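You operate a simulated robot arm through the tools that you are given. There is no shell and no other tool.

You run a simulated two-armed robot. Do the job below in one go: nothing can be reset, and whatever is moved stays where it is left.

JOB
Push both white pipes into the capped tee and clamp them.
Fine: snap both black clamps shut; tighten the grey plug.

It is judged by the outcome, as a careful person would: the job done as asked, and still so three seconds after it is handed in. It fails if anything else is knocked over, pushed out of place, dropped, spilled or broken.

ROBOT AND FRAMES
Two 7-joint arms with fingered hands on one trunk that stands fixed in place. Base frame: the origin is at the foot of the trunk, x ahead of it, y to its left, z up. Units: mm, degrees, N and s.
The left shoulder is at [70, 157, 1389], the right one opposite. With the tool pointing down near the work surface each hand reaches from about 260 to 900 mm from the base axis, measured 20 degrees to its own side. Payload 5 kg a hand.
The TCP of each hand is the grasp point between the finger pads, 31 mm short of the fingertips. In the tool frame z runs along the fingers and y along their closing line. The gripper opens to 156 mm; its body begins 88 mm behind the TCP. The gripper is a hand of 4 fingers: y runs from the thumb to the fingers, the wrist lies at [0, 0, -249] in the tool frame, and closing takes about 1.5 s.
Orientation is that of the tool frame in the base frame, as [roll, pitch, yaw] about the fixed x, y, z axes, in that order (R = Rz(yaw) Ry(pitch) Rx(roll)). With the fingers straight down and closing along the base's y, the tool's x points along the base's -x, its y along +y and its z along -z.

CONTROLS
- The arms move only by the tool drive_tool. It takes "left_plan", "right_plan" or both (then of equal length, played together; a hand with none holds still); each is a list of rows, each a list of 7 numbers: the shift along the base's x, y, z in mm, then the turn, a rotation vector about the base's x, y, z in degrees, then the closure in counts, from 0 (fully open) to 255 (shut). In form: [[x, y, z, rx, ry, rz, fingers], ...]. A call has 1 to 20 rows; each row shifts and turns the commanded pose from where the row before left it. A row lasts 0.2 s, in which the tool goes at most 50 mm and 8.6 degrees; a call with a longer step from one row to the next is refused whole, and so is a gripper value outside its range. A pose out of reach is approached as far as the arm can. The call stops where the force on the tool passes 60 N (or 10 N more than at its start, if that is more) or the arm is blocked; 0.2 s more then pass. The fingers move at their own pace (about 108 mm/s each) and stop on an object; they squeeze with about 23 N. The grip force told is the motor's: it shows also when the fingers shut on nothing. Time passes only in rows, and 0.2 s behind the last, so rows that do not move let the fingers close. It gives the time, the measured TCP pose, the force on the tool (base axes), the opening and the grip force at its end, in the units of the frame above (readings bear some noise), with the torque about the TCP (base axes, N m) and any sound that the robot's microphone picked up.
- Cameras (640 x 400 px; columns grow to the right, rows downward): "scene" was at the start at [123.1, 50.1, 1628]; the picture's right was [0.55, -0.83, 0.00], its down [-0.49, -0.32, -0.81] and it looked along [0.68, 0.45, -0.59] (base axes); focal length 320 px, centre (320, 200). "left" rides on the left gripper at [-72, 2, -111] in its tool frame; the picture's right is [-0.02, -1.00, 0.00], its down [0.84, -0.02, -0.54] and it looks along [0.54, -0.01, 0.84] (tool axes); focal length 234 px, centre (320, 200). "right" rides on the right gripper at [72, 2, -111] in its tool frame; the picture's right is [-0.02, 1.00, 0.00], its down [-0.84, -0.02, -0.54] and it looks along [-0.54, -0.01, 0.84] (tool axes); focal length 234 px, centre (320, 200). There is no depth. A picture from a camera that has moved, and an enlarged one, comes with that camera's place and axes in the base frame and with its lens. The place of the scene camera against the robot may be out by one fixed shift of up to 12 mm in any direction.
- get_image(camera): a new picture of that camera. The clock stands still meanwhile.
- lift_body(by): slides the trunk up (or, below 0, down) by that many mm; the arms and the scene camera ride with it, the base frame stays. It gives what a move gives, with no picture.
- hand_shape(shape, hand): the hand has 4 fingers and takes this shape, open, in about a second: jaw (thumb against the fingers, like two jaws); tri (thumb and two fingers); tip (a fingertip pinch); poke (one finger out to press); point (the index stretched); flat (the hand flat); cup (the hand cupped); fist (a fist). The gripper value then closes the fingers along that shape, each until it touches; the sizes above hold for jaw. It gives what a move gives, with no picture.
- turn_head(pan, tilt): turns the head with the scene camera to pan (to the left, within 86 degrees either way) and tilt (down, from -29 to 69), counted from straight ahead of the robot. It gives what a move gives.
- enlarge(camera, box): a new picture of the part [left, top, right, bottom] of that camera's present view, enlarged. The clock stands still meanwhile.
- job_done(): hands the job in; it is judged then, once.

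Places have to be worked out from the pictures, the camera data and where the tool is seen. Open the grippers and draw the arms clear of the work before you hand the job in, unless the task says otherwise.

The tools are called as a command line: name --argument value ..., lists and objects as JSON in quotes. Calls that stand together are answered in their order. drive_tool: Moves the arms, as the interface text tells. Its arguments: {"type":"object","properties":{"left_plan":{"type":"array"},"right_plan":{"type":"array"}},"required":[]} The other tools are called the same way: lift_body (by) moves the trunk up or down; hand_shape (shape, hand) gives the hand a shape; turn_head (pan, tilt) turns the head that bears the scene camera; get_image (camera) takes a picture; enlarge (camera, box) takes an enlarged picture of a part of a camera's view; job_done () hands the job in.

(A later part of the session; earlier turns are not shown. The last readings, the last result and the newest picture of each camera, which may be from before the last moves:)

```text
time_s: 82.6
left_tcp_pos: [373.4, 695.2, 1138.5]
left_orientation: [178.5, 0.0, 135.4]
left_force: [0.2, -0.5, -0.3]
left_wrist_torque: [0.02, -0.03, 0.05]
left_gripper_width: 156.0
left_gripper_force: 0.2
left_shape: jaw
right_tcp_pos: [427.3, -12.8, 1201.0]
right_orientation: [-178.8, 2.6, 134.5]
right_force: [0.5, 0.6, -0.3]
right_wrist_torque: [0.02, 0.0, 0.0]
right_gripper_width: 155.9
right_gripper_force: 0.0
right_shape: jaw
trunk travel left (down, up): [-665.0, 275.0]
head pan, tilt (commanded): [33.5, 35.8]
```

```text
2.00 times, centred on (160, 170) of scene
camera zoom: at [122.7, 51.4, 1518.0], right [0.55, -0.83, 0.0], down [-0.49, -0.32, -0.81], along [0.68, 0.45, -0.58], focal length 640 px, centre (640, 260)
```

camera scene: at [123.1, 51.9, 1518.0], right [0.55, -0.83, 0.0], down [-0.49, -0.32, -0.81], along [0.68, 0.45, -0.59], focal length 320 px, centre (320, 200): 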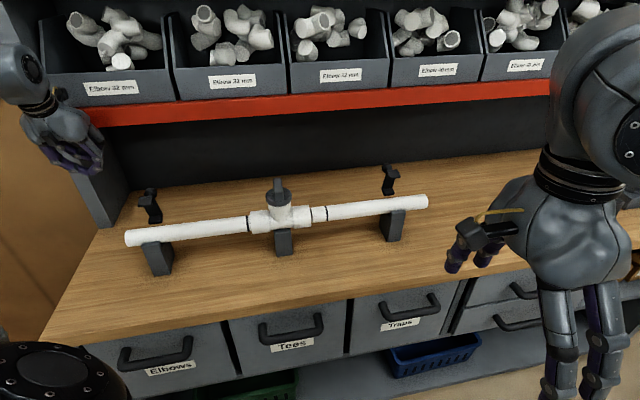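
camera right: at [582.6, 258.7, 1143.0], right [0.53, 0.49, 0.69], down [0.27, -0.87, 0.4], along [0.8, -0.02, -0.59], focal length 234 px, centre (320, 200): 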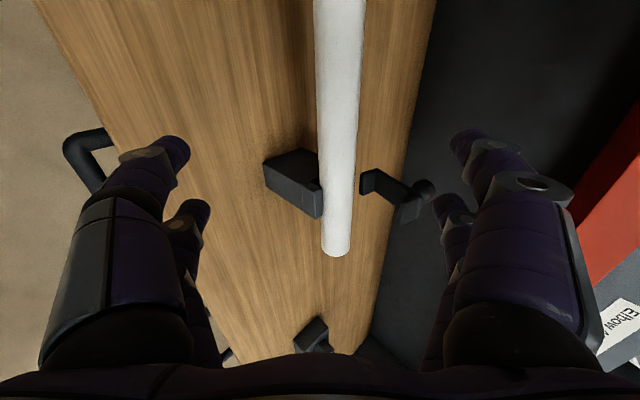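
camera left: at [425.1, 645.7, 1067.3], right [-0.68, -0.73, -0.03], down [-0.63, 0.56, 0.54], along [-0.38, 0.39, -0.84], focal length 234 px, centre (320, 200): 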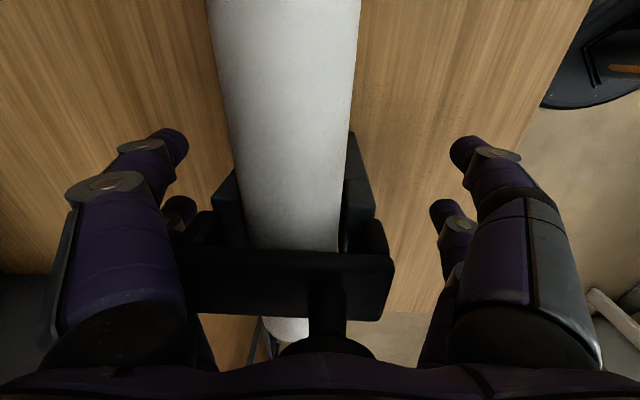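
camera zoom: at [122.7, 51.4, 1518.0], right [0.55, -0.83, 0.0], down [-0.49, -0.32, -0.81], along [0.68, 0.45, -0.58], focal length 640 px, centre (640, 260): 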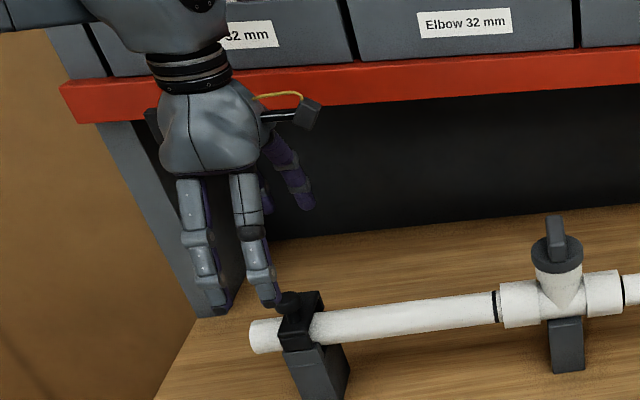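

The clamp looks unchanged by the press (within ~2 mm), and no click was reported, so I'm unsure it latched. I test it: with closed digits in front of the knob I'll nudge it gently backward and see if it swings free.

drive_tool --left_plan '[[-18, -4, 0, 0, 0, 0, 150], [-18, -4, 0, 0, 0, 0, 255], [-17, -3, 0, 0, 0, 0, 255], [0, 0, 0, 0, 0, 0, 255], [0, 0, 0, 0, 0, 0, 255], [0, 0, 0, 0, 0, 0, 255], [0, 0, 0, 0, 0, 0, 255], [0, 0, -20, 0, 0, 0, 255], [0, 0, -20, 0, 0, 0, 255], [0, 0, -20, 0, 0, 0, 255], [0, 0, -17, 0, 0, 0, 255], [0, 0, 0, 0, 0, 0, 255]]'

get_image --camera "left"

enlarge --camera "scene" --box '[90, 160, 210, 270]'

```text
time_s: 85.2
left_tcp_pos: [320.9, 683.3, 1061.9]
left_orientation: [178.5, 0.0, 135.4]
left_force: [-2.3, -1.8, 7.8]
left_wrist_torque: [0.03, -0.26, -0.02]
left_gripper_width: 0.2
left_gripper_force: 23.2
left_shape: jaw
right_tcp_pos: [427.4, -12.1, 1201.0]
right_orientation: [-178.9, 2.6, 134.5]
right_force: [0.7, -0.6, -0.2]
right_wrist_torque: [-0.01, 0.02, 0.02]
right_gripper_width: 155.8
right_gripper_force: 0.1
right_shape: jaw
trunk travel left (down, up): [-665.0, 275.0]
head pan, tilt (commanded): [33.5, 35.8]
```

```text
taken
camera left: at [370.9, 632.0, 1173.3], right [-0.68, -0.73, -0.03], down [-0.62, 0.56, 0.54], along [-0.38, 0.39, -0.84], focal length 234 px, centre (320, 200)
```

left: 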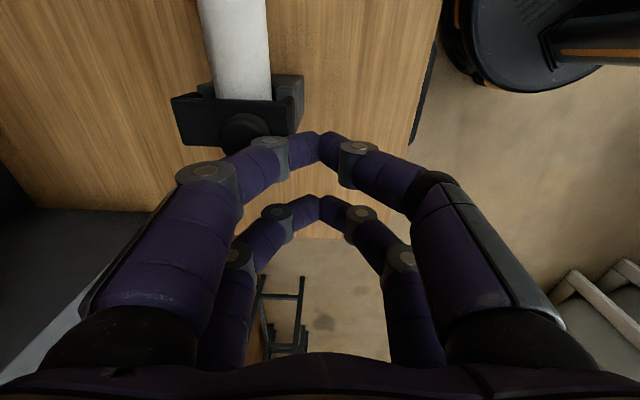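

```text
3.64 times, centred on (150, 215) of scene
camera zoom: at [122.5, 50.8, 1518.1], right [0.55, -0.83, 0.0], down [-0.49, -0.32, -0.81], along [0.68, 0.45, -0.58], focal length 1163 px, centre (938, 146)
```

zoom: 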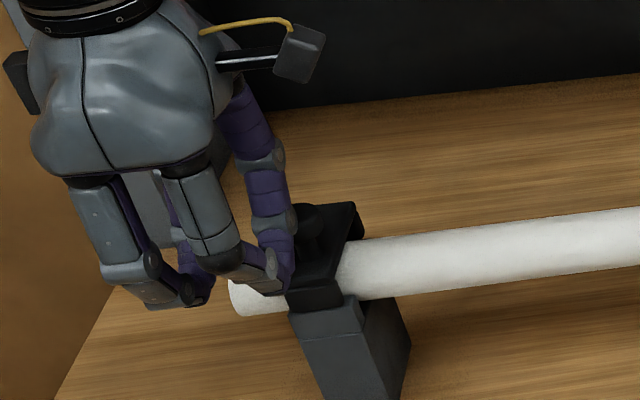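

The +n digit already touches the knob lightly (≈8 N). I nudge +n 8 mm to see whether the clamp resists.

drive_tool --left_plan '[[0, 0, 4, 0, 0, 0, 255], [1.4, 1.4, 0, 0, 0, 0, 255], [1.4, 1.4, 0, 0, 0, 0, 255], [1.4, 1.4, 0, 0, 0, 0, 255], [1.4, 1.4, 0, 0, 0, 0, 255], [0, 0, 0, 0, 0, 0, 255]]'

enlarge --camera "scene" --box '[90, 160, 210, 270]'

```text
time_s: 86.6
left_tcp_pos: [325.2, 688.3, 1066.7]
left_orientation: [178.5, 0.0, 135.4]
left_force: [-4.7, -5.4, 6.1]
left_wrist_torque: [-0.07, -0.13, -0.16]
left_gripper_width: 0.0
left_gripper_force: 22.8
left_shape: jaw
right_tcp_pos: [427.7, -13.8, 1200.6]
right_orientation: [-179.0, 2.7, 134.5]
right_force: [0.2, -0.2, 0.7]
right_wrist_torque: [0.04, -0.03, 0.0]
right_gripper_width: 156.0
right_gripper_force: 0.0
right_shape: jaw
trunk travel left (down, up): [-665.0, 275.0]
head pan, tilt (commanded): [33.5, 35.8]
```

```text
3.64 times, centred on (150, 215) of scene
camera zoom: at [121.5, 50.2, 1518.2], right [0.55, -0.83, 0.0], down [-0.49, -0.32, -0.81], along [0.68, 0.45, -0.58], focal length 1163 px, centre (938, 146)
```

zoom: 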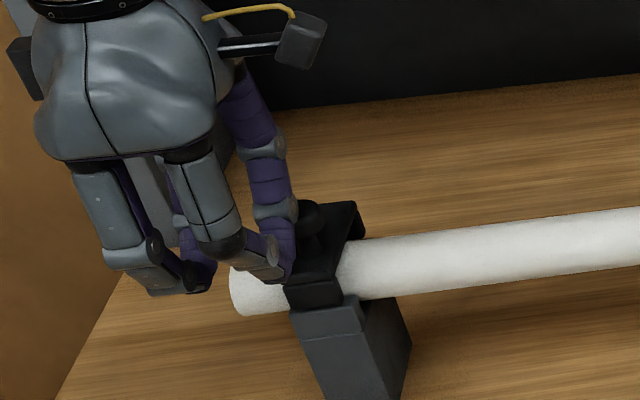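

The digit slope makes the nudge inconclusive (net torque ≈0). I'll instead pinch under the knob head with one finger pair and try a slight lift: if latched it will resist.

drive_tool --left_plan '[[-3, -3, 5, 0, 0, 0, 255], [0, 0, 30, 0, 0, 0, 255], [0, 0, 30, 0, 0, 0, 0], [0, 0, 10, 0, 0, 0, 0], [9, 9, 0, 0, 0, 0, 0], [9, 9, 0, 0, 0, 0, 0], [10, 10, 0, 0, 0, 0, 0], [0, 0, -30, 0, 0, 0, 0], [0, 0, -30, 0, 0, 0, 0], [0, 0, -30, 0, 0, 0, 0], [0, 0, 0, 0, 0, 0, 0]]'

get_image --camera "left"

enlarge --camera "scene" --box '[90, 160, 210, 270]'

```text
time_s: 89.0
left_tcp_pos: [351.5, 714.6, 1050.9]
left_orientation: [178.5, 0.1, 135.4]
left_force: [-0.2, 0.2, 0.3]
left_wrist_torque: [0.02, -0.02, 0.01]
left_gripper_width: 155.8
left_gripper_force: 0.1
left_shape: jaw
right_tcp_pos: [428.0, -10.8, 1201.1]
right_orientation: [-178.9, 2.7, 134.5]
right_force: [0.6, 0.1, -0.2]
right_wrist_torque: [0.0, -0.02, -0.01]
right_gripper_width: 156.2
right_gripper_force: 0.0
right_shape: jaw
trunk travel left (down, up): [-665.0, 275.0]
head pan, tilt (commanded): [33.5, 35.8]
```

```text
taken
camera left: at [402.1, 663.1, 1161.7], right [-0.68, -0.73, -0.03], down [-0.62, 0.56, 0.54], along [-0.38, 0.39, -0.84], focal length 234 px, centre (320, 200)
```

left: 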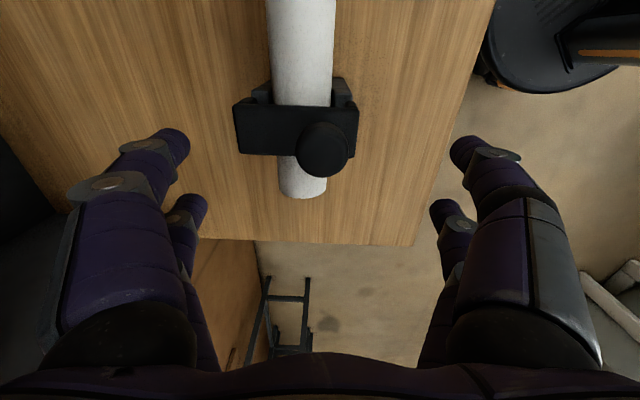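

```text
3.64 times, centred on (150, 215) of scene
camera zoom: at [122.7, 51.6, 1518.0], right [0.55, -0.83, 0.0], down [-0.49, -0.32, -0.81], along [0.68, 0.45, -0.58], focal length 1163 px, centre (938, 146)
```

zoom: 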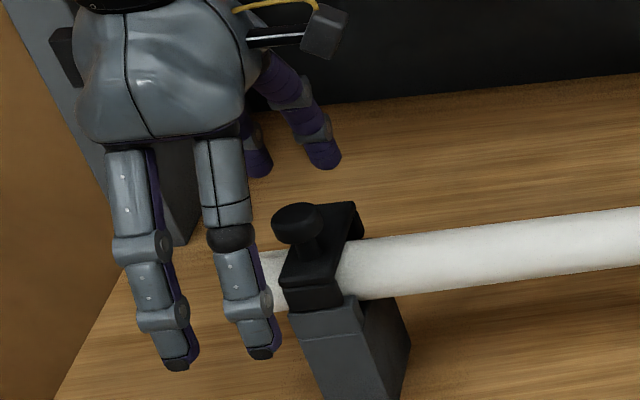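

The near finger pair lines up with the knob stem. I close gently and then lift 3 mm.

drive_tool --left_plan '[[0, 0, 0, 0, 0, 0, 100], [0, 0, 0, 0, 0, 0, 160], [0, 0, 0, 0, 0, 0, 220], [0, 0, 0, 0, 0, 0, 255], [0, 0, 0, 0, 0, 0, 255], [0, 0, 0, 0, 0, 0, 255], [0, 0, 0, 0, 0, 0, 255], [0, 0, 0, 0, 0, 0, 255]]'

get_image --camera "left"

enlarge --camera "scene" --box '[90, 160, 210, 270]'

```text
time_s: 90.8
left_tcp_pos: [352.3, 714.8, 1050.2]
left_orientation: [178.5, -0.2, 135.3]
left_force: [-1.0, 1.1, -2.1]
left_wrist_torque: [-0.01, 0.08, -0.02]
left_gripper_width: 4.5
left_gripper_force: 23.1
left_shape: jaw
right_tcp_pos: [427.3, -11.7, 1200.0]
right_orientation: [-178.7, 2.7, 134.5]
right_force: [-0.4, 0.3, -1.0]
right_wrist_torque: [0.02, 0.02, 0.04]
right_gripper_width: 156.0
right_gripper_force: 0.1
right_shape: jaw
trunk travel left (down, up): [-665.0, 275.0]
head pan, tilt (commanded): [33.5, 35.8]
```

```text
taken
camera left: at [402.4, 663.6, 1161.6], right [-0.68, -0.73, -0.03], down [-0.62, 0.56, 0.54], along [-0.38, 0.39, -0.84], focal length 234 px, centre (320, 200)
```

left: 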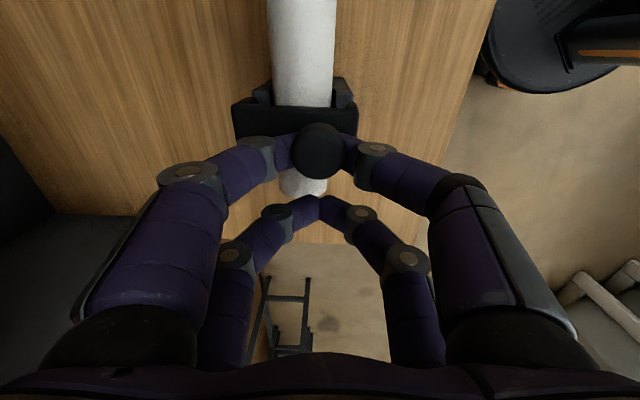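

```text
3.64 times, centred on (150, 215) of scene
camera zoom: at [123.0, 52.3, 1517.9], right [0.55, -0.83, 0.0], down [-0.49, -0.32, -0.81], along [0.68, 0.45, -0.59], focal length 1163 px, centre (938, 146)
```

zoom: 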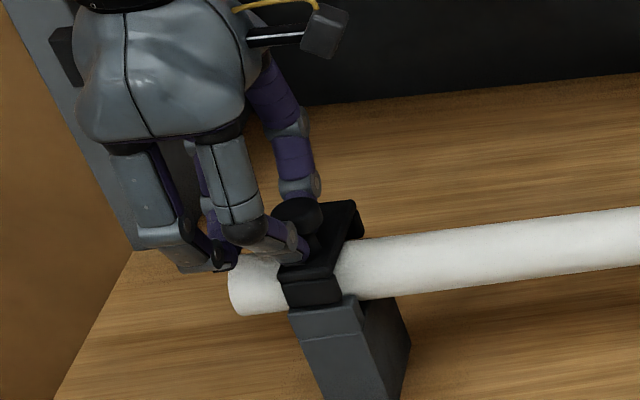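

The pair now pinches the stem under the knob head. I lift by 3 mm and read the force.

drive_tool --left_plan '[[0, 0, 1.5, 0, 0, 0, 255], [0, 0, 1.5, 0, 0, 0, 255], [0, 0, 0, 0, 0, 0, 255]]'

enlarge --camera "scene" --box '[90, 160, 210, 270]'

```text
time_s: 91.6
left_tcp_pos: [352.2, 715.8, 1052.3]
left_orientation: [178.7, -0.1, 135.4]
left_force: [2.6, 3.2, -6.8]
left_wrist_torque: [0.01, 0.2, 0.1]
left_gripper_width: 3.8
left_gripper_force: 23.2
left_shape: jaw
right_tcp_pos: [427.3, -10.4, 1199.6]
right_orientation: [-178.8, 2.7, 134.6]
right_force: [-0.1, -0.7, 0.0]
right_wrist_torque: [-0.03, -0.01, -0.04]
right_gripper_width: 155.6
right_gripper_force: 0.0
right_shape: jaw
trunk travel left (down, up): [-665.0, 275.0]
head pan, tilt (commanded): [33.5, 35.8]
```

```text
3.64 times, centred on (150, 215) of scene
camera zoom: at [124.0, 53.5, 1517.8], right [0.55, -0.83, 0.0], down [-0.49, -0.32, -0.81], along [0.68, 0.45, -0.59], focal length 1163 px, centre (938, 146)
```

zoom: 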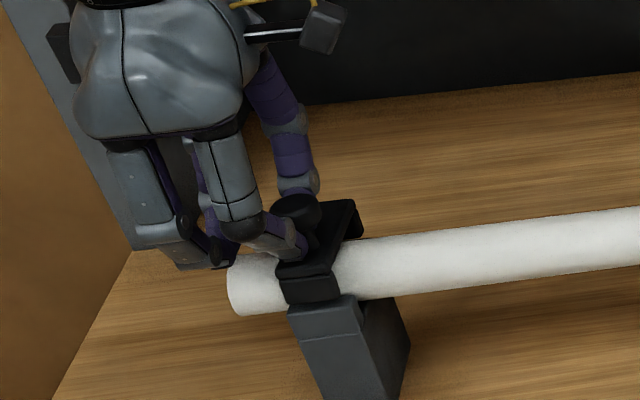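

About 7 N of resistance and no visible movement. I lift 3 mm more to be sure.

drive_tool --left_plan '[[0, 0, 1.5, 0, 0, 0, 255], [0, 0, 1.5, 0, 0, 0, 255], [0, 0, 0, 0, 0, 0, 255]]'

enlarge --camera "scene" --box '[138, 202, 168, 252]'

```text
time_s: 92.4
left_tcp_pos: [353.0, 715.0, 1054.5]
left_orientation: [178.6, 0.0, 135.5]
left_force: [6.2, 4.2, -12.2]
left_wrist_torque: [0.07, 0.28, 0.21]
left_gripper_width: 3.1
left_gripper_force: 22.7
left_shape: jaw
right_tcp_pos: [430.4, -9.3, 1200.2]
right_orientation: [-178.7, 2.7, 134.6]
right_force: [-0.3, -0.2, 0.3]
right_wrist_torque: [-0.01, 0.01, -0.02]
right_gripper_width: 155.8
right_gripper_force: 0.1
right_shape: jaw
trunk travel left (down, up): [-665.0, 275.0]
head pan, tilt (commanded): [33.5, 35.8]
```

```text
8.00 times, centred on (153, 227) of scene
camera zoom: at [125.4, 54.4, 1517.6], right [0.55, -0.83, 0.0], down [-0.49, -0.32, -0.81], along [0.68, 0.45, -0.59], focal length 2559 px, centre (1656, -16)
```

zoom: 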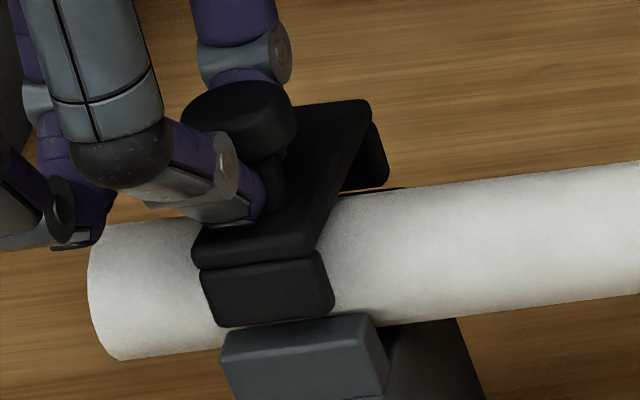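

The knob resists 12 N of lift with practically no movement, whereas it swung freely before, so the left clamp is latched. I relax, open, and raise the left hand clear.

drive_tool --left_plan '[[0, 0, -3, 0, 0, 0, 255], [0, 0, -3, 0, 0, 0, 0], [0, 0, 0, 0, 0, 0, 0], [0, 0, 0, 0, 0, 0, 0], [0, 0, 0, 0, 0, 0, 0], [0, 0, 0, 0, 0, 0, 0], [0, 0, 20, 0, 0, 0, 0], [0, 0, 40, 0, 0, 0, 0], [0, 0, 40, 0, 0, 0, 0]]'

enlarge --camera "scene" --box '[110, 190, 190, 270]'

```text
time_s: 94.4
left_tcp_pos: [350.7, 713.8, 1149.9]
left_orientation: [178.5, 0.0, 135.5]
left_force: [-0.4, -0.5, -0.2]
left_wrist_torque: [0.0, 0.04, 0.05]
left_gripper_width: 156.0
left_gripper_force: 0.1
left_shape: jaw
right_tcp_pos: [427.3, -11.0, 1200.6]
right_orientation: [-178.8, 2.8, 134.5]
right_force: [-0.6, -0.9, -0.1]
right_wrist_torque: [-0.01, -0.01, 0.01]
right_gripper_width: 156.0
right_gripper_force: 0.1
right_shape: jaw
trunk travel left (down, up): [-665.0, 275.0]
head pan, tilt (commanded): [33.5, 35.8]
```

```text
5.00 times, centred on (150, 230) of scene
camera zoom: at [122.8, 51.4, 1517.9], right [0.55, -0.83, 0.0], down [-0.49, -0.32, -0.81], along [0.68, 0.45, -0.58], focal length 1599 px, centre (1170, 50)
```

zoom: 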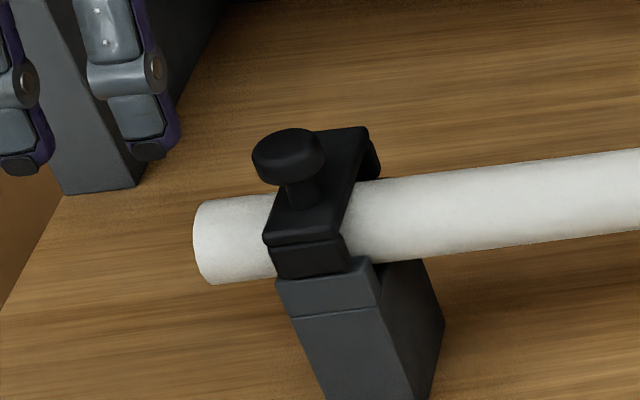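

Left clamp is shut. Now the left hand will push the right pipe; I raise it over the plug, travel to above the right pipe (L≈−275), and move the right hand further aside.

drive_tool --left_plan '[[0, 0, 45, -1.06, 1.06, 0, 0], [32.5, -30.5, 0, 0, 0, 0, 0], [32.5, -30.5, 0, 0, 0, 0, 0], [32.5, -30.5, 0, 0, 0, 0, 0], [32.5, -30.5, 0, 0, 0, 0, 0], [32.5, -30.5, 0, 0, 0, 0, 0], [32.5, -30.5, 0, 0, 0, 0, 0], [32.5, -30.5, 0, 0, 0, 0, 0], [32.5, -30.5, 0, 0, 0, 0, 0], [32.5, -30.5, 0, 0, 0, 0, 0], [32.5, -30.5, 0, 0, 0, 0, 0], [32.5, -30.5, 0, 0, 0, 0, 0], [30, -29, 0, 0, 0, 0, 0], [0, 0, 0, 0, 0, 0, 0]]' --right_plan '[[-10, -30, 0, 0, 0, 0, 0], [-10, -30, 0, 0, 0, 0, 0], [-10, -30, 0, 0, 0, 0, 0], [-10, -30, 0, 0, 0, 0, 0], [-10, -30, 0, 0, 0, 0, 0], [-10, -30, 0, 0, 0, 0, 0], [-10, -20, 0, 0, 0, 0, 0], [0, 0, 0, 0, 0, 0, 0], [0, 0, 0, 0, 0, 0, 0], [0, 0, 0, 0, 0, 0, 0], [0, 0, 0, 0, 0, 0, 0], [0, 0, 0, 0, 0, 0, 0], [0, 0, 0, 0, 0, 0, 0], [0, 0, 0, 0, 0, 0, 0]]'

get_image --camera "left"

get_image --camera "scene"

```text
time_s: 97.4
left_tcp_pos: [739.1, 351.9, 1195.9]
left_orientation: [-179.8, 0.0, 135.4]
left_force: [0.0, 0.7, 0.0]
left_wrist_torque: [0.01, -0.04, 0.01]
left_gripper_width: 156.2
left_gripper_force: 0.1
left_shape: jaw
right_tcp_pos: [382.8, -140.7, 1199.7]
right_orientation: [-178.8, 2.8, 134.6]
right_force: [-0.4, 0.7, -0.3]
right_wrist_torque: [-0.01, -0.02, -0.01]
right_gripper_width: 155.6
right_gripper_force: 0.0
right_shape: jaw
right hand out of reach, approached as far as the arm can: row 5, 6, 7
trunk travel left (down, up): [-665.0, 275.0]
head pan, tilt (commanded): [33.5, 35.8]
```

```text
taken
camera left: at [791.0, 302.1, 1307.1], right [-0.68, -0.73, 0.0], down [-0.61, 0.57, 0.54], along [-0.4, 0.37, -0.84], focal length 234 px, centre (320, 200)
```

left: 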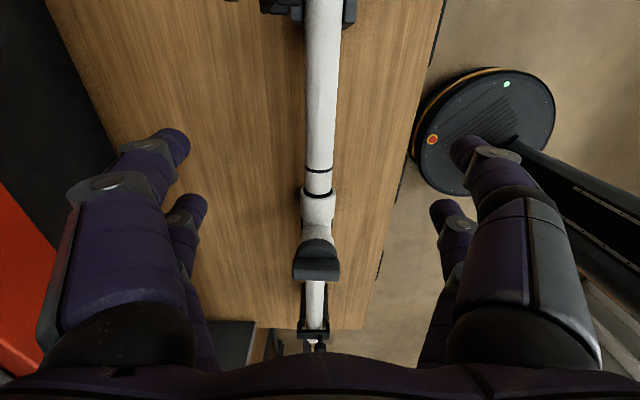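

```text
taken
camera scene: at [122.3, 53.7, 1518.0], right [0.55, -0.83, 0.0], down [-0.49, -0.32, -0.81], along [0.68, 0.45, -0.59], focal length 320 px, centre (320, 200)
```

scene: 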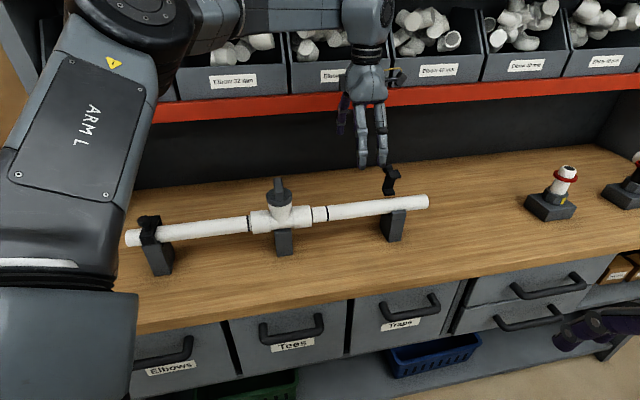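

Left hand is centred above the right pipe (N≈771, L≈−274). I descend to the pinch height z≈995.

drive_tool --left_plan '[[-0.5, -0.5, -34, 0, 0, 0, 0], [-0.5, -0.5, -34, 0, 0, 0, 0], [0, 0, -34, 0, 0, 0, 0], [0, 0, -34, 0, 0, 0, 0], [0, 0, -34, 0, 0, 0, 0], [0, 0, -30, 0, 0, 0, 0], [0, 0, 0, 0, 0, 0, 0]]'

get_image --camera "left"

enlarge --camera "scene" --box '[230, 120, 440, 260]'

```text
time_s: 99.0
left_tcp_pos: [737.2, 348.3, 995.1]
left_orientation: [-179.9, 0.0, 135.5]
left_force: [-0.5, 0.9, 0.7]
left_wrist_torque: [-0.03, -0.03, 0.02]
left_gripper_width: 156.1
left_gripper_force: 0.0
left_shape: jaw
right_tcp_pos: [383.9, -141.5, 1201.2]
right_orientation: [-178.9, 2.7, 134.6]
right_force: [-0.2, -0.6, -0.2]
right_wrist_torque: [-0.02, 0.0, 0.02]
right_gripper_width: 156.1
right_gripper_force: 0.0
right_shape: jaw
trunk travel left (down, up): [-665.0, 275.0]
head pan, tilt (commanded): [33.5, 35.8]
```

```text
taken
camera left: at [789.7, 299.0, 1106.7], right [-0.68, -0.73, 0.0], down [-0.61, 0.57, 0.54], along [-0.4, 0.37, -0.84], focal length 234 px, centre (320, 200)
```

left: 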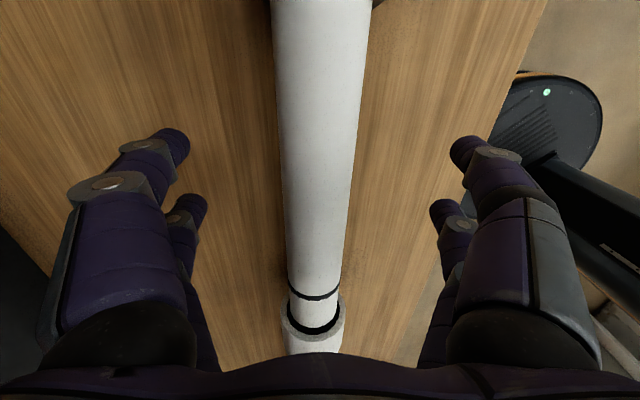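

```text
2.86 times, centred on (335, 190) of scene
camera zoom: at [122.8, 51.6, 1518.0], right [0.55, -0.83, 0.0], down [-0.49, -0.32, -0.81], along [0.68, 0.45, -0.58], focal length 914 px, centre (277, 229)
```

zoom: 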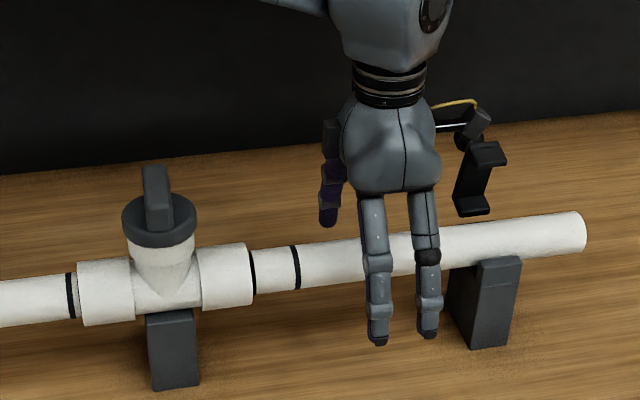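

Well placed, and the left camera sees the socket mouth. I close the pinch.

drive_tool --left_plan '[[0, 0, 0, 0, 0, 0, 120], [0, 0, 0, 0, 0, 0, 180], [0, 0, 0, 0, 0, 0, 255], [0, 0, 0, 0, 0, 0, 255], [0, 0, 0, 0, 0, 0, 255], [0, 0, 0, 0, 0, 0, 255], [0, 0, 0, 0, 0, 0, 255], [0, 0, 0, 0, 0, 0, 255]]'

enlarge --camera "left" --box '[240, 230, 400, 350]'

enlarge --camera "scene" --box '[230, 170, 350, 260]'

```text
time_s: 100.8
left_tcp_pos: [737.3, 349.5, 994.9]
left_orientation: [-179.9, 0.0, 135.4]
left_force: [-2.3, -1.7, -9.0]
left_wrist_torque: [-0.03, 0.03, 0.01]
left_gripper_width: 28.8
left_gripper_force: 23.5
left_shape: jaw
right_tcp_pos: [384.9, -140.4, 1199.2]
right_orientation: [-178.8, 2.8, 134.5]
right_force: [-0.7, 0.7, -0.4]
right_wrist_torque: [-0.01, -0.01, -0.01]
right_gripper_width: 155.8
right_gripper_force: 0.0
right_shape: jaw
trunk travel left (down, up): [-665.0, 275.0]
head pan, tilt (commanded): [33.5, 35.8]
```

```text
3.33 times, centred on (320, 290) of left
camera zoom: at [790.3, 299.4, 1105.2], right [-0.69, -0.73, 0.0], down [-0.61, 0.57, 0.55], along [-0.4, 0.37, -0.84], focal length 781 px, centre (320, -100)
```

zoom: 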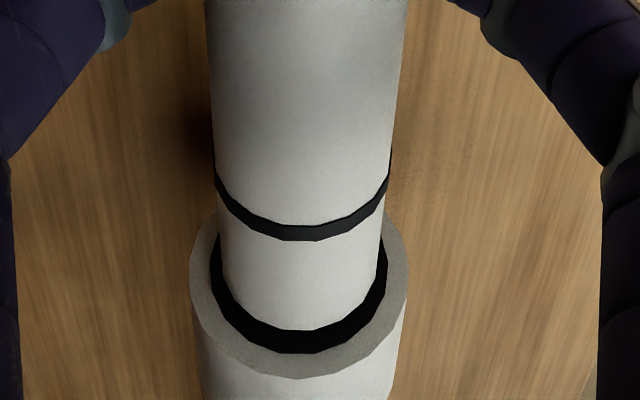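

```text
4.44 times, centred on (290, 215) of scene
camera zoom: at [124.1, 52.1, 1517.8], right [0.55, -0.83, 0.0], down [-0.49, -0.32, -0.81], along [0.68, 0.45, -0.59], focal length 1422 px, centre (453, 133)
```

zoom: 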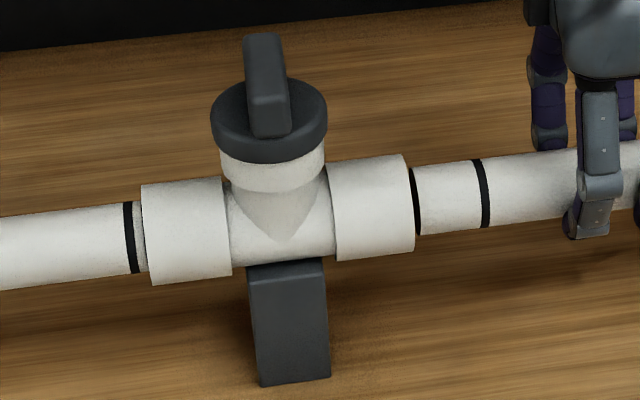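

Good pinch (29 mm, small side load). I push the right pipe +l 20 mm.

drive_tool --left_plan '[[-1.77, 1.77, 0, 0, 0, 0, 255], [-1.77, 1.77, 0, 0, 0, 0, 255], [-1.77, 1.77, 0, 0, 0, 0, 255], [-1.77, 1.77, 0, 0, 0, 0, 255], [-1.77, 1.77, 0, 0, 0, 0, 255], [-1.77, 1.77, 0, 0, 0, 0, 255], [-1.77, 1.77, 0, 0, 0, 0, 255], [-1.77, 1.77, 0, 0, 0, 0, 255], [0, 0, 0, 0, 0, 0, 255]]'

enlarge --camera "left" --box '[240, 230, 400, 350]'

enlarge --camera "scene" --box '[230, 170, 350, 260]'

```text
time_s: 102.8
left_tcp_pos: [724.3, 362.4, 994.0]
left_orientation: [-179.8, -0.2, 135.4]
left_force: [-1.2, -8.9, -13.5]
left_wrist_torque: [-0.23, 0.03, -0.05]
left_gripper_width: 28.3
left_gripper_force: 23.1
left_shape: jaw
right_tcp_pos: [386.4, -142.4, 1200.5]
right_orientation: [-178.8, 2.6, 134.5]
right_force: [-0.2, 0.2, 0.8]
right_wrist_torque: [0.0, -0.01, 0.03]
right_gripper_width: 156.0
right_gripper_force: 0.0
right_shape: jaw
trunk travel left (down, up): [-665.0, 275.0]
head pan, tilt (commanded): [33.5, 35.8]
```

```text
3.33 times, centred on (320, 290) of left
camera zoom: at [777.0, 313.3, 1105.3], right [-0.69, -0.73, 0.0], down [-0.61, 0.57, 0.55], along [-0.4, 0.37, -0.84], focal length 781 px, centre (320, -100)
```

zoom: 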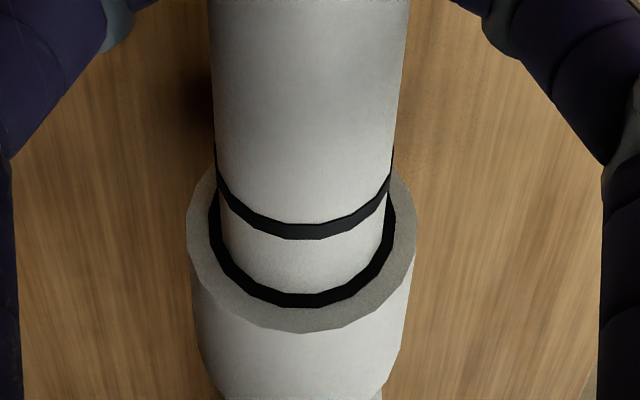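

```text
4.44 times, centred on (290, 215) of scene
camera zoom: at [125.1, 50.9, 1517.8], right [0.55, -0.83, 0.0], down [-0.49, -0.32, -0.81], along [0.68, 0.45, -0.59], focal length 1422 px, centre (453, 133)
```

zoom: 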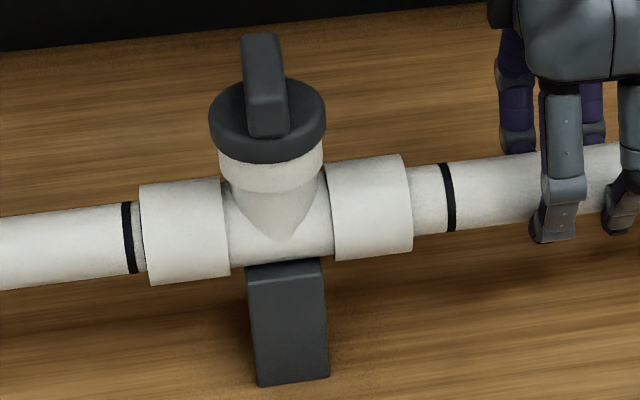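

Advanced ~19 mm with about 6 N resistance. I push on until it stops (about 11–12 mm more expected).

drive_tool --left_plan '[[-1.4, 1.4, 0, 0, 0, 0, 255], [-1.4, 1.4, 0, 0, 0, 0, 255], [-1.4, 1.4, 0, 0, 0, 0, 255], [-1.4, 1.4, 0, 0, 0, 0, 255], [-1.4, 1.4, 0, 0, 0, 0, 255], [-1.4, 1.4, 0, 0, 0, 0, 255], [-1.4, 1.4, 0, 0, 0, 0, 255], [-1.4, 1.4, 0, 0, 0, 0, 255], [0, 0, 0, 0, 0, 0, 255]]'

enlarge --camera "left" --box '[240, 230, 400, 350]'

enlarge --camera "scene" --box '[230, 170, 350, 260]'

```text
time_s: 104.8
left_tcp_pos: [714.0, 375.0, 994.1]
left_orientation: [-179.9, -0.2, 135.4]
left_force: [0.6, -9.0, -12.5]
left_wrist_torque: [-0.25, 0.04, -0.04]
left_gripper_width: 28.3
left_gripper_force: 23.2
left_shape: jaw
right_tcp_pos: [386.6, -142.2, 1200.5]
right_orientation: [-178.8, 2.6, 134.5]
right_force: [1.1, 0.0, -0.1]
right_wrist_torque: [-0.03, 0.01, 0.04]
right_gripper_width: 156.0
right_gripper_force: 0.0
right_shape: jaw
trunk travel left (down, up): [-665.0, 275.0]
head pan, tilt (commanded): [33.5, 35.8]
```

```text
3.33 times, centred on (320, 290) of left
camera zoom: at [765.8, 324.5, 1105.4], right [-0.69, -0.73, 0.0], down [-0.61, 0.57, 0.55], along [-0.4, 0.37, -0.84], focal length 781 px, centre (320, -100)
```

zoom: 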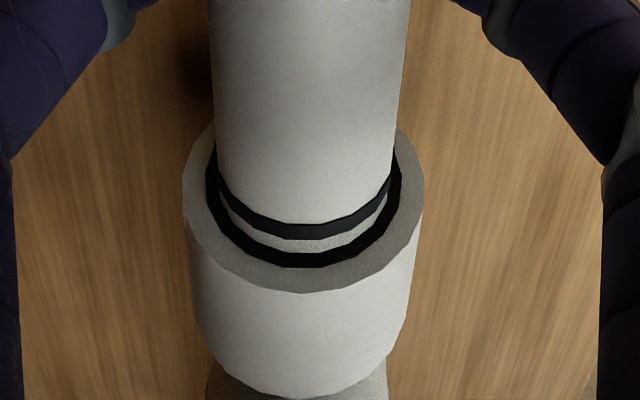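

```text
4.44 times, centred on (290, 215) of scene
camera zoom: at [125.0, 50.8, 1517.8], right [0.55, -0.83, 0.0], down [-0.49, -0.32, -0.81], along [0.68, 0.45, -0.59], focal length 1422 px, centre (453, 133)
```

zoom: 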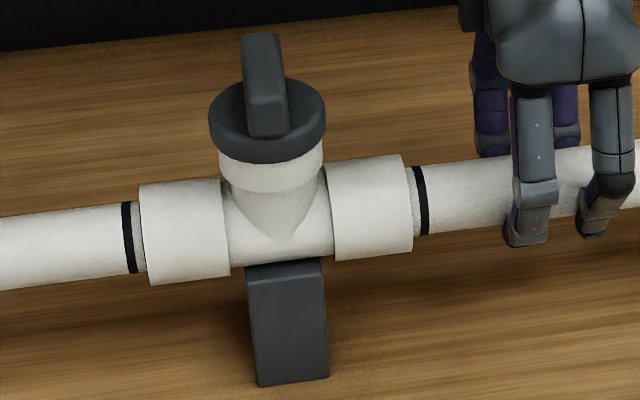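

The right mark is ~3 mm from the mouth, still moving easily. I push 8 mm more to find its stop.

drive_tool --left_plan '[[-1.1, 1.1, 0, 0, 0, 0, 255], [-1.1, 1.1, 0, 0, 0, 0, 255], [-1.1, 1.1, 0, 0, 0, 0, 255], [-1.1, 1.1, 0, 0, 0, 0, 255], [-1.1, 1.1, 0, 0, 0, 0, 255], [0, 0, 0, 0, 0, 0, 255]]'

enlarge --camera "left" --box '[240, 230, 400, 350]'

enlarge --camera "scene" --box '[230, 170, 350, 260]'

```text
time_s: 106.2
left_tcp_pos: [711.5, 375.3, 994.5]
left_orientation: [-179.9, 0.0, 135.4]
left_force: [23.4, -31.4, -17.0]
left_wrist_torque: [-0.63, -0.39, -0.14]
left_gripper_width: 28.6
left_gripper_force: 22.7
left_shape: jaw
right_tcp_pos: [390.7, -146.3, 1197.7]
right_orientation: [-178.7, 2.4, 134.6]
right_force: [-0.3, 0.5, 0.1]
right_wrist_torque: [0.0, -0.04, 0.0]
right_gripper_width: 156.0
right_gripper_force: 0.0
right_shape: jaw
trunk travel left (down, up): [-665.0, 275.0]
head pan, tilt (commanded): [33.5, 35.8]
```

```text
3.33 times, centred on (320, 290) of left
camera zoom: at [764.7, 325.6, 1105.6], right [-0.69, -0.73, 0.0], down [-0.61, 0.57, 0.55], along [-0.4, 0.37, -0.84], focal length 781 px, centre (320, -100)
```

zoom: 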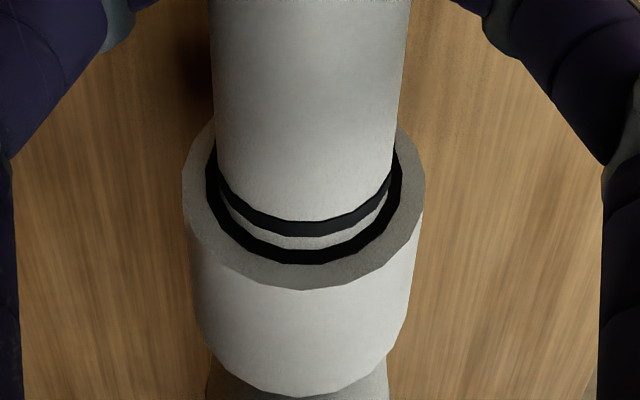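

```text
4.44 times, centred on (290, 215) of scene
camera zoom: at [130.1, 46.7, 1517.5], right [0.55, -0.83, -0.01], down [-0.49, -0.32, -0.81], along [0.67, 0.45, -0.59], focal length 1422 px, centre (453, 133)
```

zoom: 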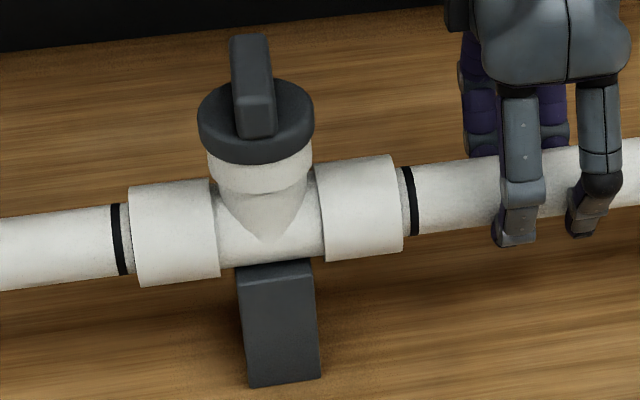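

Now a firm stop at ~39 N: the right pipe is home too, with its mark at the mouth like the left one. I relax the push, open, and lift clear.

drive_tool --left_plan '[[1.8, -1.8, 0, 0, 0, 0, 255], [1.8, -1.8, 0, 0, 0, 0, 200], [0, 0, 0, 0, 0, 0, 0], [0, 0, 0, 0, 0, 0, 0], [0, 0, 0, 0, 0, 0, 0], [0, 0, 0, 0, 0, 0, 0], [0, 0, 0, 0, 0, 0, 0], [0, 0, 30, 0, 0, 0, 0], [0, 0, 35, 0, 0, 0, 0], [0, 0, 35, 0, 0, 0, 0], [0, 0, 30, 0, 0, 0, 0]]'

enlarge --camera "scene" --box '[230, 170, 350, 260]'

enlarge --camera "scene" --box '[360, 150, 440, 250]'

```text
time_s: 108.6
left_tcp_pos: [709.0, 374.7, 1127.0]
left_orientation: [180.0, 0.1, 135.5]
left_force: [-0.5, -0.4, -0.3]
left_wrist_torque: [-0.01, 0.02, 0.0]
left_gripper_width: 155.8
left_gripper_force: 0.2
left_shape: jaw
right_tcp_pos: [383.2, -141.8, 1200.3]
right_orientation: [-178.9, 2.7, 134.5]
right_force: [-0.6, -0.3, -0.1]
right_wrist_torque: [-0.01, -0.02, 0.02]
right_gripper_width: 155.8
right_gripper_force: 0.0
right_shape: jaw
trunk travel left (down, up): [-665.0, 275.0]
head pan, tilt (commanded): [33.5, 35.8]
```

```text
4.44 times, centred on (290, 215) of scene
camera zoom: at [122.0, 50.9, 1518.0], right [0.55, -0.83, 0.0], down [-0.49, -0.32, -0.81], along [0.68, 0.45, -0.58], focal length 1422 px, centre (453, 133)
```

zoom: 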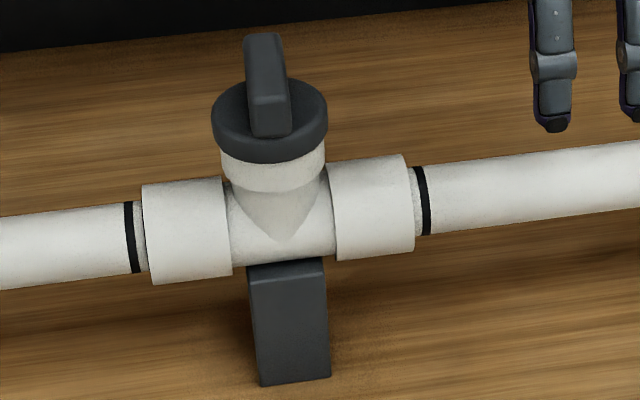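

```text
4.00 times, centred on (400, 200) of scene
camera zoom: at [122.0, 50.9, 1518.0], right [0.55, -0.83, 0.0], down [-0.49, -0.32, -0.81], along [0.68, 0.45, -0.58], focal length 1279 px, centre (0, 200)
```

zoom: 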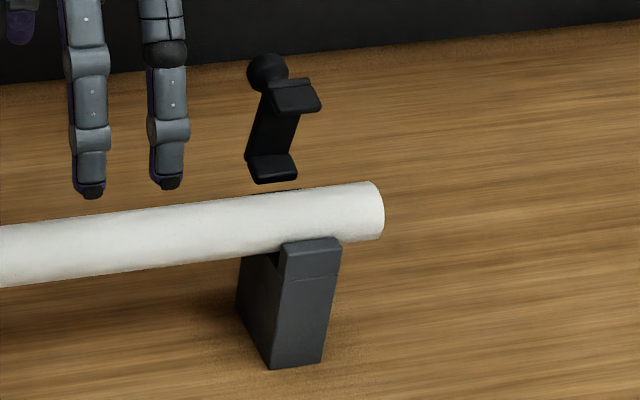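

Both marks sit equally at their mouths. Now the right clamp: I move the open left hand above it, aligned so its outer finger pair will come down behind the knob.

drive_tool --left_plan '[[27.5, -15.6, 3, 0, 0, 0, 0], [27.5, -15.6, 0, 0, 0, 0, 0], [27.5, -15.6, 0, 0, 0, 0, 0], [27.5, -15.6, 0, 0, 0, 0, 0], [0, 0, 0, 0, 0, 0, 0]]'

get_image --camera "left"

enlarge --camera "scene" --box '[320, 90, 480, 250]'

```text
time_s: 109.8
left_tcp_pos: [779.1, 325.4, 1128.6]
left_orientation: [179.9, 0.1, 135.4]
left_force: [-0.5, 0.7, 1.0]
left_wrist_torque: [-0.01, 0.03, 0.01]
left_gripper_width: 155.8
left_gripper_force: 0.0
left_shape: jaw
left hand out of reach, approached as far as the arm can: row 3, 4
right_tcp_pos: [385.0, -142.4, 1200.2]
right_orientation: [-178.8, 2.7, 134.4]
right_force: [-0.8, 0.4, -0.1]
right_wrist_torque: [-0.03, -0.01, 0.0]
right_gripper_width: 155.9
right_gripper_force: 0.2
right_shape: jaw
trunk travel left (down, up): [-665.0, 275.0]
head pan, tilt (commanded): [33.5, 35.8]
```

```text
taken
camera left: at [830.4, 275.8, 1239.9], right [-0.68, -0.73, 0.0], down [-0.61, 0.57, 0.54], along [-0.4, 0.37, -0.84], focal length 234 px, centre (320, 200)
```

left: 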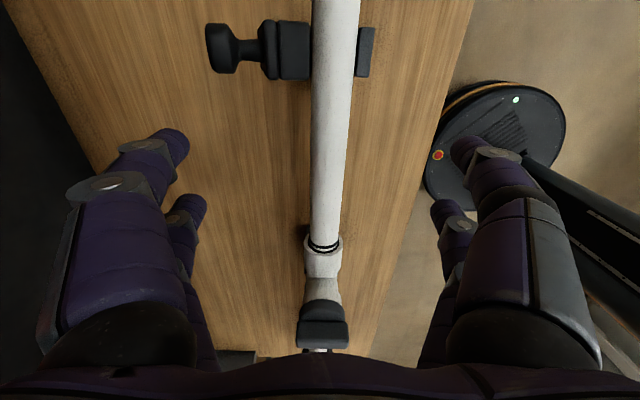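

```text
2.50 times, centred on (400, 170) of scene
camera zoom: at [123.9, 51.6, 1517.9], right [0.55, -0.83, 0.0], down [-0.49, -0.32, -0.81], along [0.68, 0.45, -0.59], focal length 800 px, centre (120, 275)
```

zoom: 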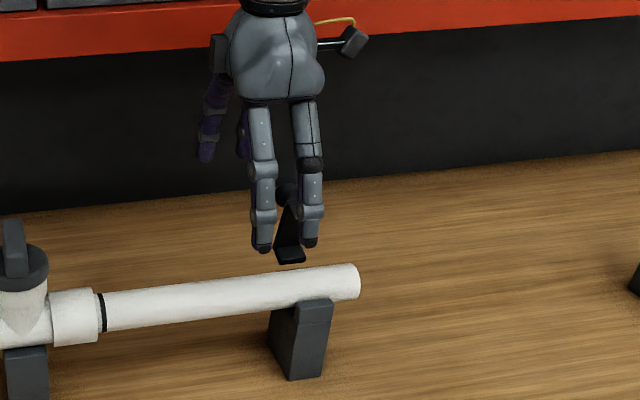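

Upright reach ends at (779,325). The right knob measures N≈849, L≈−391. I tilt the left hand 20° outward and shift so that one far finger pair is in line with and beyond the knob, still above it.

drive_tool --left_plan '[[0, 0, 5, 4.72, -4.72, 0, 0], [0, 0, 0, 4.72, -4.72, 0, 0], [0, 0, 0, 4.72, -4.72, 0, 0], [12.5, -6.4, 0, 0, 0, 0, 0], [12.5, -6.4, 0, 0, 0, 0, 0], [12.5, -6.4, 0, 0, 0, 0, 0], [0, 0, 0, 0, 0, 0, 0]]'

get_image --camera "left"

enlarge --camera "scene" --box '[320, 90, 480, 250]'

```text
time_s: 111.4
left_tcp_pos: [814.3, 306.9, 1136.2]
left_orientation: [159.8, 0.4, 135.4]
left_force: [-1.3, -0.6, 0.2]
left_wrist_torque: [-0.01, -0.01, 0.01]
left_gripper_width: 155.7
left_gripper_force: 0.1
left_shape: jaw
right_tcp_pos: [384.9, -141.8, 1200.8]
right_orientation: [-178.9, 2.6, 134.5]
right_force: [0.3, 0.1, -0.6]
right_wrist_torque: [0.02, -0.04, 0.0]
right_gripper_width: 156.0
right_gripper_force: 0.1
right_shape: jaw
trunk travel left (down, up): [-665.0, 275.0]
head pan, tilt (commanded): [33.5, 35.8]
```

```text
taken
camera left: at [839.0, 230.4, 1240.4], right [-0.64, -0.69, -0.34], down [-0.74, 0.44, 0.5], along [-0.19, 0.58, -0.8], focal length 234 px, centre (320, 200)
```

left: 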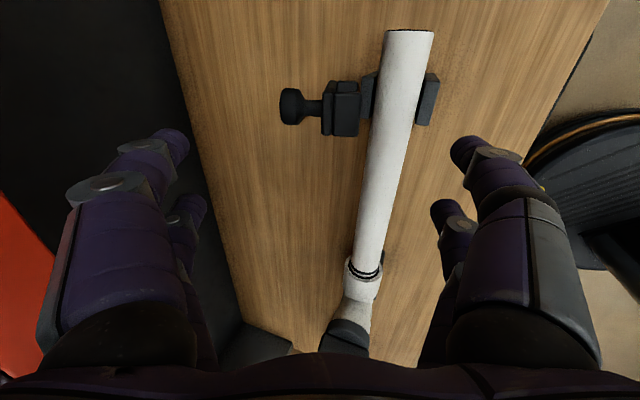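

```text
2.50 times, centred on (400, 170) of scene
camera zoom: at [122.8, 51.3, 1518.0], right [0.55, -0.83, 0.0], down [-0.49, -0.32, -0.81], along [0.68, 0.45, -0.58], focal length 800 px, centre (120, 275)
```

zoom: 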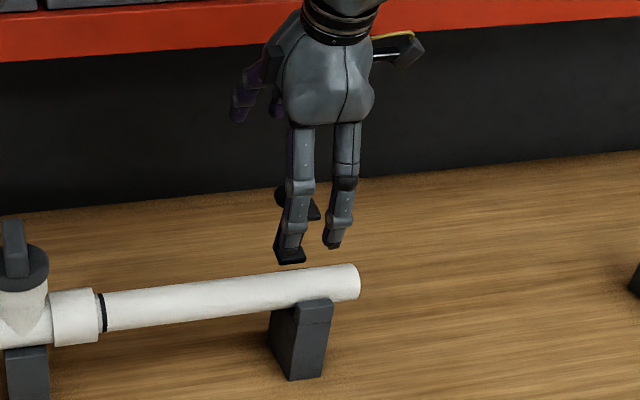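

Aligned: far pair at L≈−389, beyond the knob (N≈877). I descend 80 mm and check.

drive_tool --left_plan '[[0.8, 0.8, -20, 0, 0, 0, 0], [0, 0, -20, 0, 0, 0, 0], [0, 0, -20, 0, 0, 0, 0], [0, 0, -20, 0, 0, 0, 0], [0, 0, 0, 0, 0, 0, 0]]'

get_image --camera "left"

enlarge --camera "scene" --box '[340, 120, 460, 240]'

```text
time_s: 112.6
left_tcp_pos: [804.2, 311.9, 1056.3]
left_orientation: [159.9, 0.3, 135.3]
left_force: [0.2, 1.1, 1.1]
left_wrist_torque: [-0.01, 0.01, 0.03]
left_gripper_width: 155.8
left_gripper_force: 0.0
left_shape: jaw
left hand out of reach, approached as far as the arm can: row 1, 3, 4
right_tcp_pos: [383.7, -142.9, 1199.7]
right_orientation: [-178.9, 2.7, 134.5]
right_force: [0.9, 1.0, -0.1]
right_wrist_torque: [0.03, 0.01, 0.03]
right_gripper_width: 155.8
right_gripper_force: 0.0
right_shape: jaw
trunk travel left (down, up): [-665.0, 275.0]
head pan, tilt (commanded): [33.5, 35.8]
```

```text
taken
camera left: at [829.3, 234.9, 1161.0], right [-0.64, -0.69, -0.34], down [-0.74, 0.45, 0.5], along [-0.19, 0.58, -0.8], focal length 234 px, centre (320, 200)
```

left: 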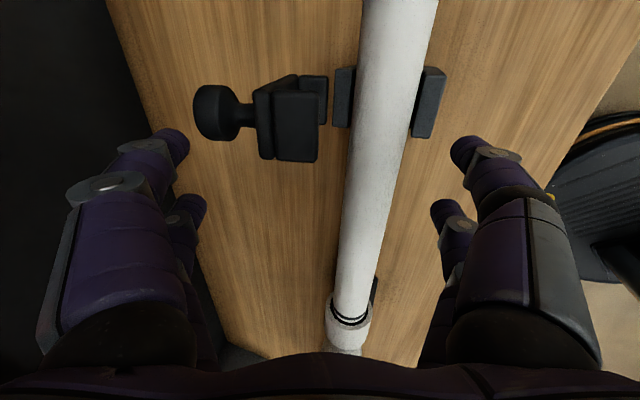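

```text
3.33 times, centred on (400, 180) of scene
camera zoom: at [122.9, 51.0, 1518.0], right [0.55, -0.83, 0.0], down [-0.49, -0.32, -0.81], along [0.68, 0.45, -0.58], focal length 1066 px, centre (53, 267)
```

zoom: 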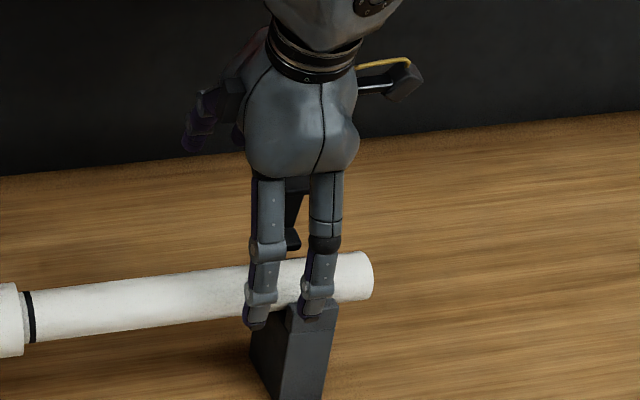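

Descending hits a joint limit, pulling the hand back to N≈789, and the knob's rear edge measures N≈869, leaving almost no margin. At z≈1136 the arm reached fine, so I return there, move slightly further out, and will lower the trunk instead.

drive_tool --left_plan '[[0, 0, 28, 0, 0, 0, 0], [0, 0, 28, 0, 0, 0, 0], [0, 0, 28, 0, 0, 0, 0], [9.5, 0.3, 0, 0, 0, 0, 0], [9.5, 0.3, 0, 0, 0, 0, 0], [0, 0, 0, 0, 0, 0, 0]]'

get_image --camera "left"

```text
time_s: 114.0
left_tcp_pos: [817.3, 314.2, 1140.1]
left_orientation: [159.9, 0.3, 135.2]
left_force: [0.5, -0.3, -0.3]
left_wrist_torque: [-0.04, -0.01, 0.0]
left_gripper_width: 155.8
left_gripper_force: 0.1
left_shape: jaw
left hand out of reach, approached as far as the arm can: row 5
right_tcp_pos: [384.1, -142.6, 1201.1]
right_orientation: [-178.9, 2.7, 134.5]
right_force: [0.2, 0.0, 0.1]
right_wrist_torque: [0.01, -0.01, 0.01]
right_gripper_width: 156.0
right_gripper_force: 0.1
right_shape: jaw
trunk travel left (down, up): [-665.0, 275.0]
head pan, tilt (commanded): [33.5, 35.8]
```

```text
taken
camera left: at [841.9, 237.6, 1245.8], right [-0.64, -0.69, -0.34], down [-0.74, 0.44, 0.5], along [-0.19, 0.58, -0.79], focal length 234 px, centre (320, 200)
```

left: 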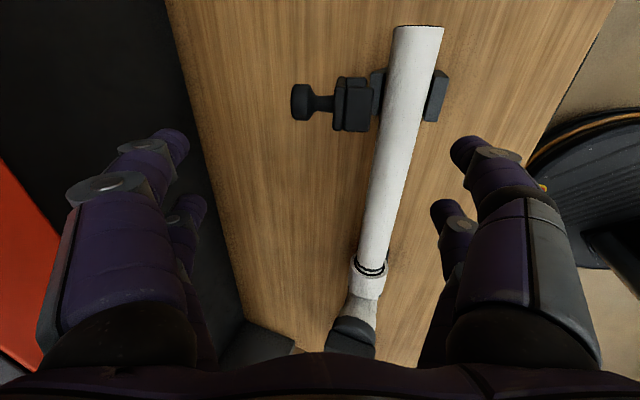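

Reached N≈800, L≈−356. I go a bit higher and try for another 10 mm outward and 5 mm to the right.

drive_tool --left_plan '[[0, 0, 25, 0, 0, 0, 0], [0, 0, 25, 0, 0, 0, 0], [5.5, 1.8, 0, 0, 0, 0, 0], [5.5, 1.8, 0, 0, 0, 0, 0], [0, 0, 0, 0, 0, 0, 0]]'

```text
time_s: 115.2
left_tcp_pos: [818.8, 321.3, 1189.9]
left_orientation: [159.9, 0.3, 135.3]
left_force: [0.5, -1.2, 0.2]
left_wrist_torque: [-0.04, 0.0, -0.04]
left_gripper_width: 155.7
left_gripper_force: 0.1
left_shape: jaw
left hand out of reach, approached as far as the arm can: row 3, 4
right_tcp_pos: [385.2, -141.9, 1200.1]
right_orientation: [-179.0, 2.7, 134.4]
right_force: [-0.2, 0.5, 0.2]
right_wrist_torque: [0.0, 0.0, 0.0]
right_gripper_width: 155.9
right_gripper_force: 0.0
right_shape: jaw
trunk travel left (down, up): [-665.0, 275.0]
head pan, tilt (commanded): [33.5, 35.8]
```

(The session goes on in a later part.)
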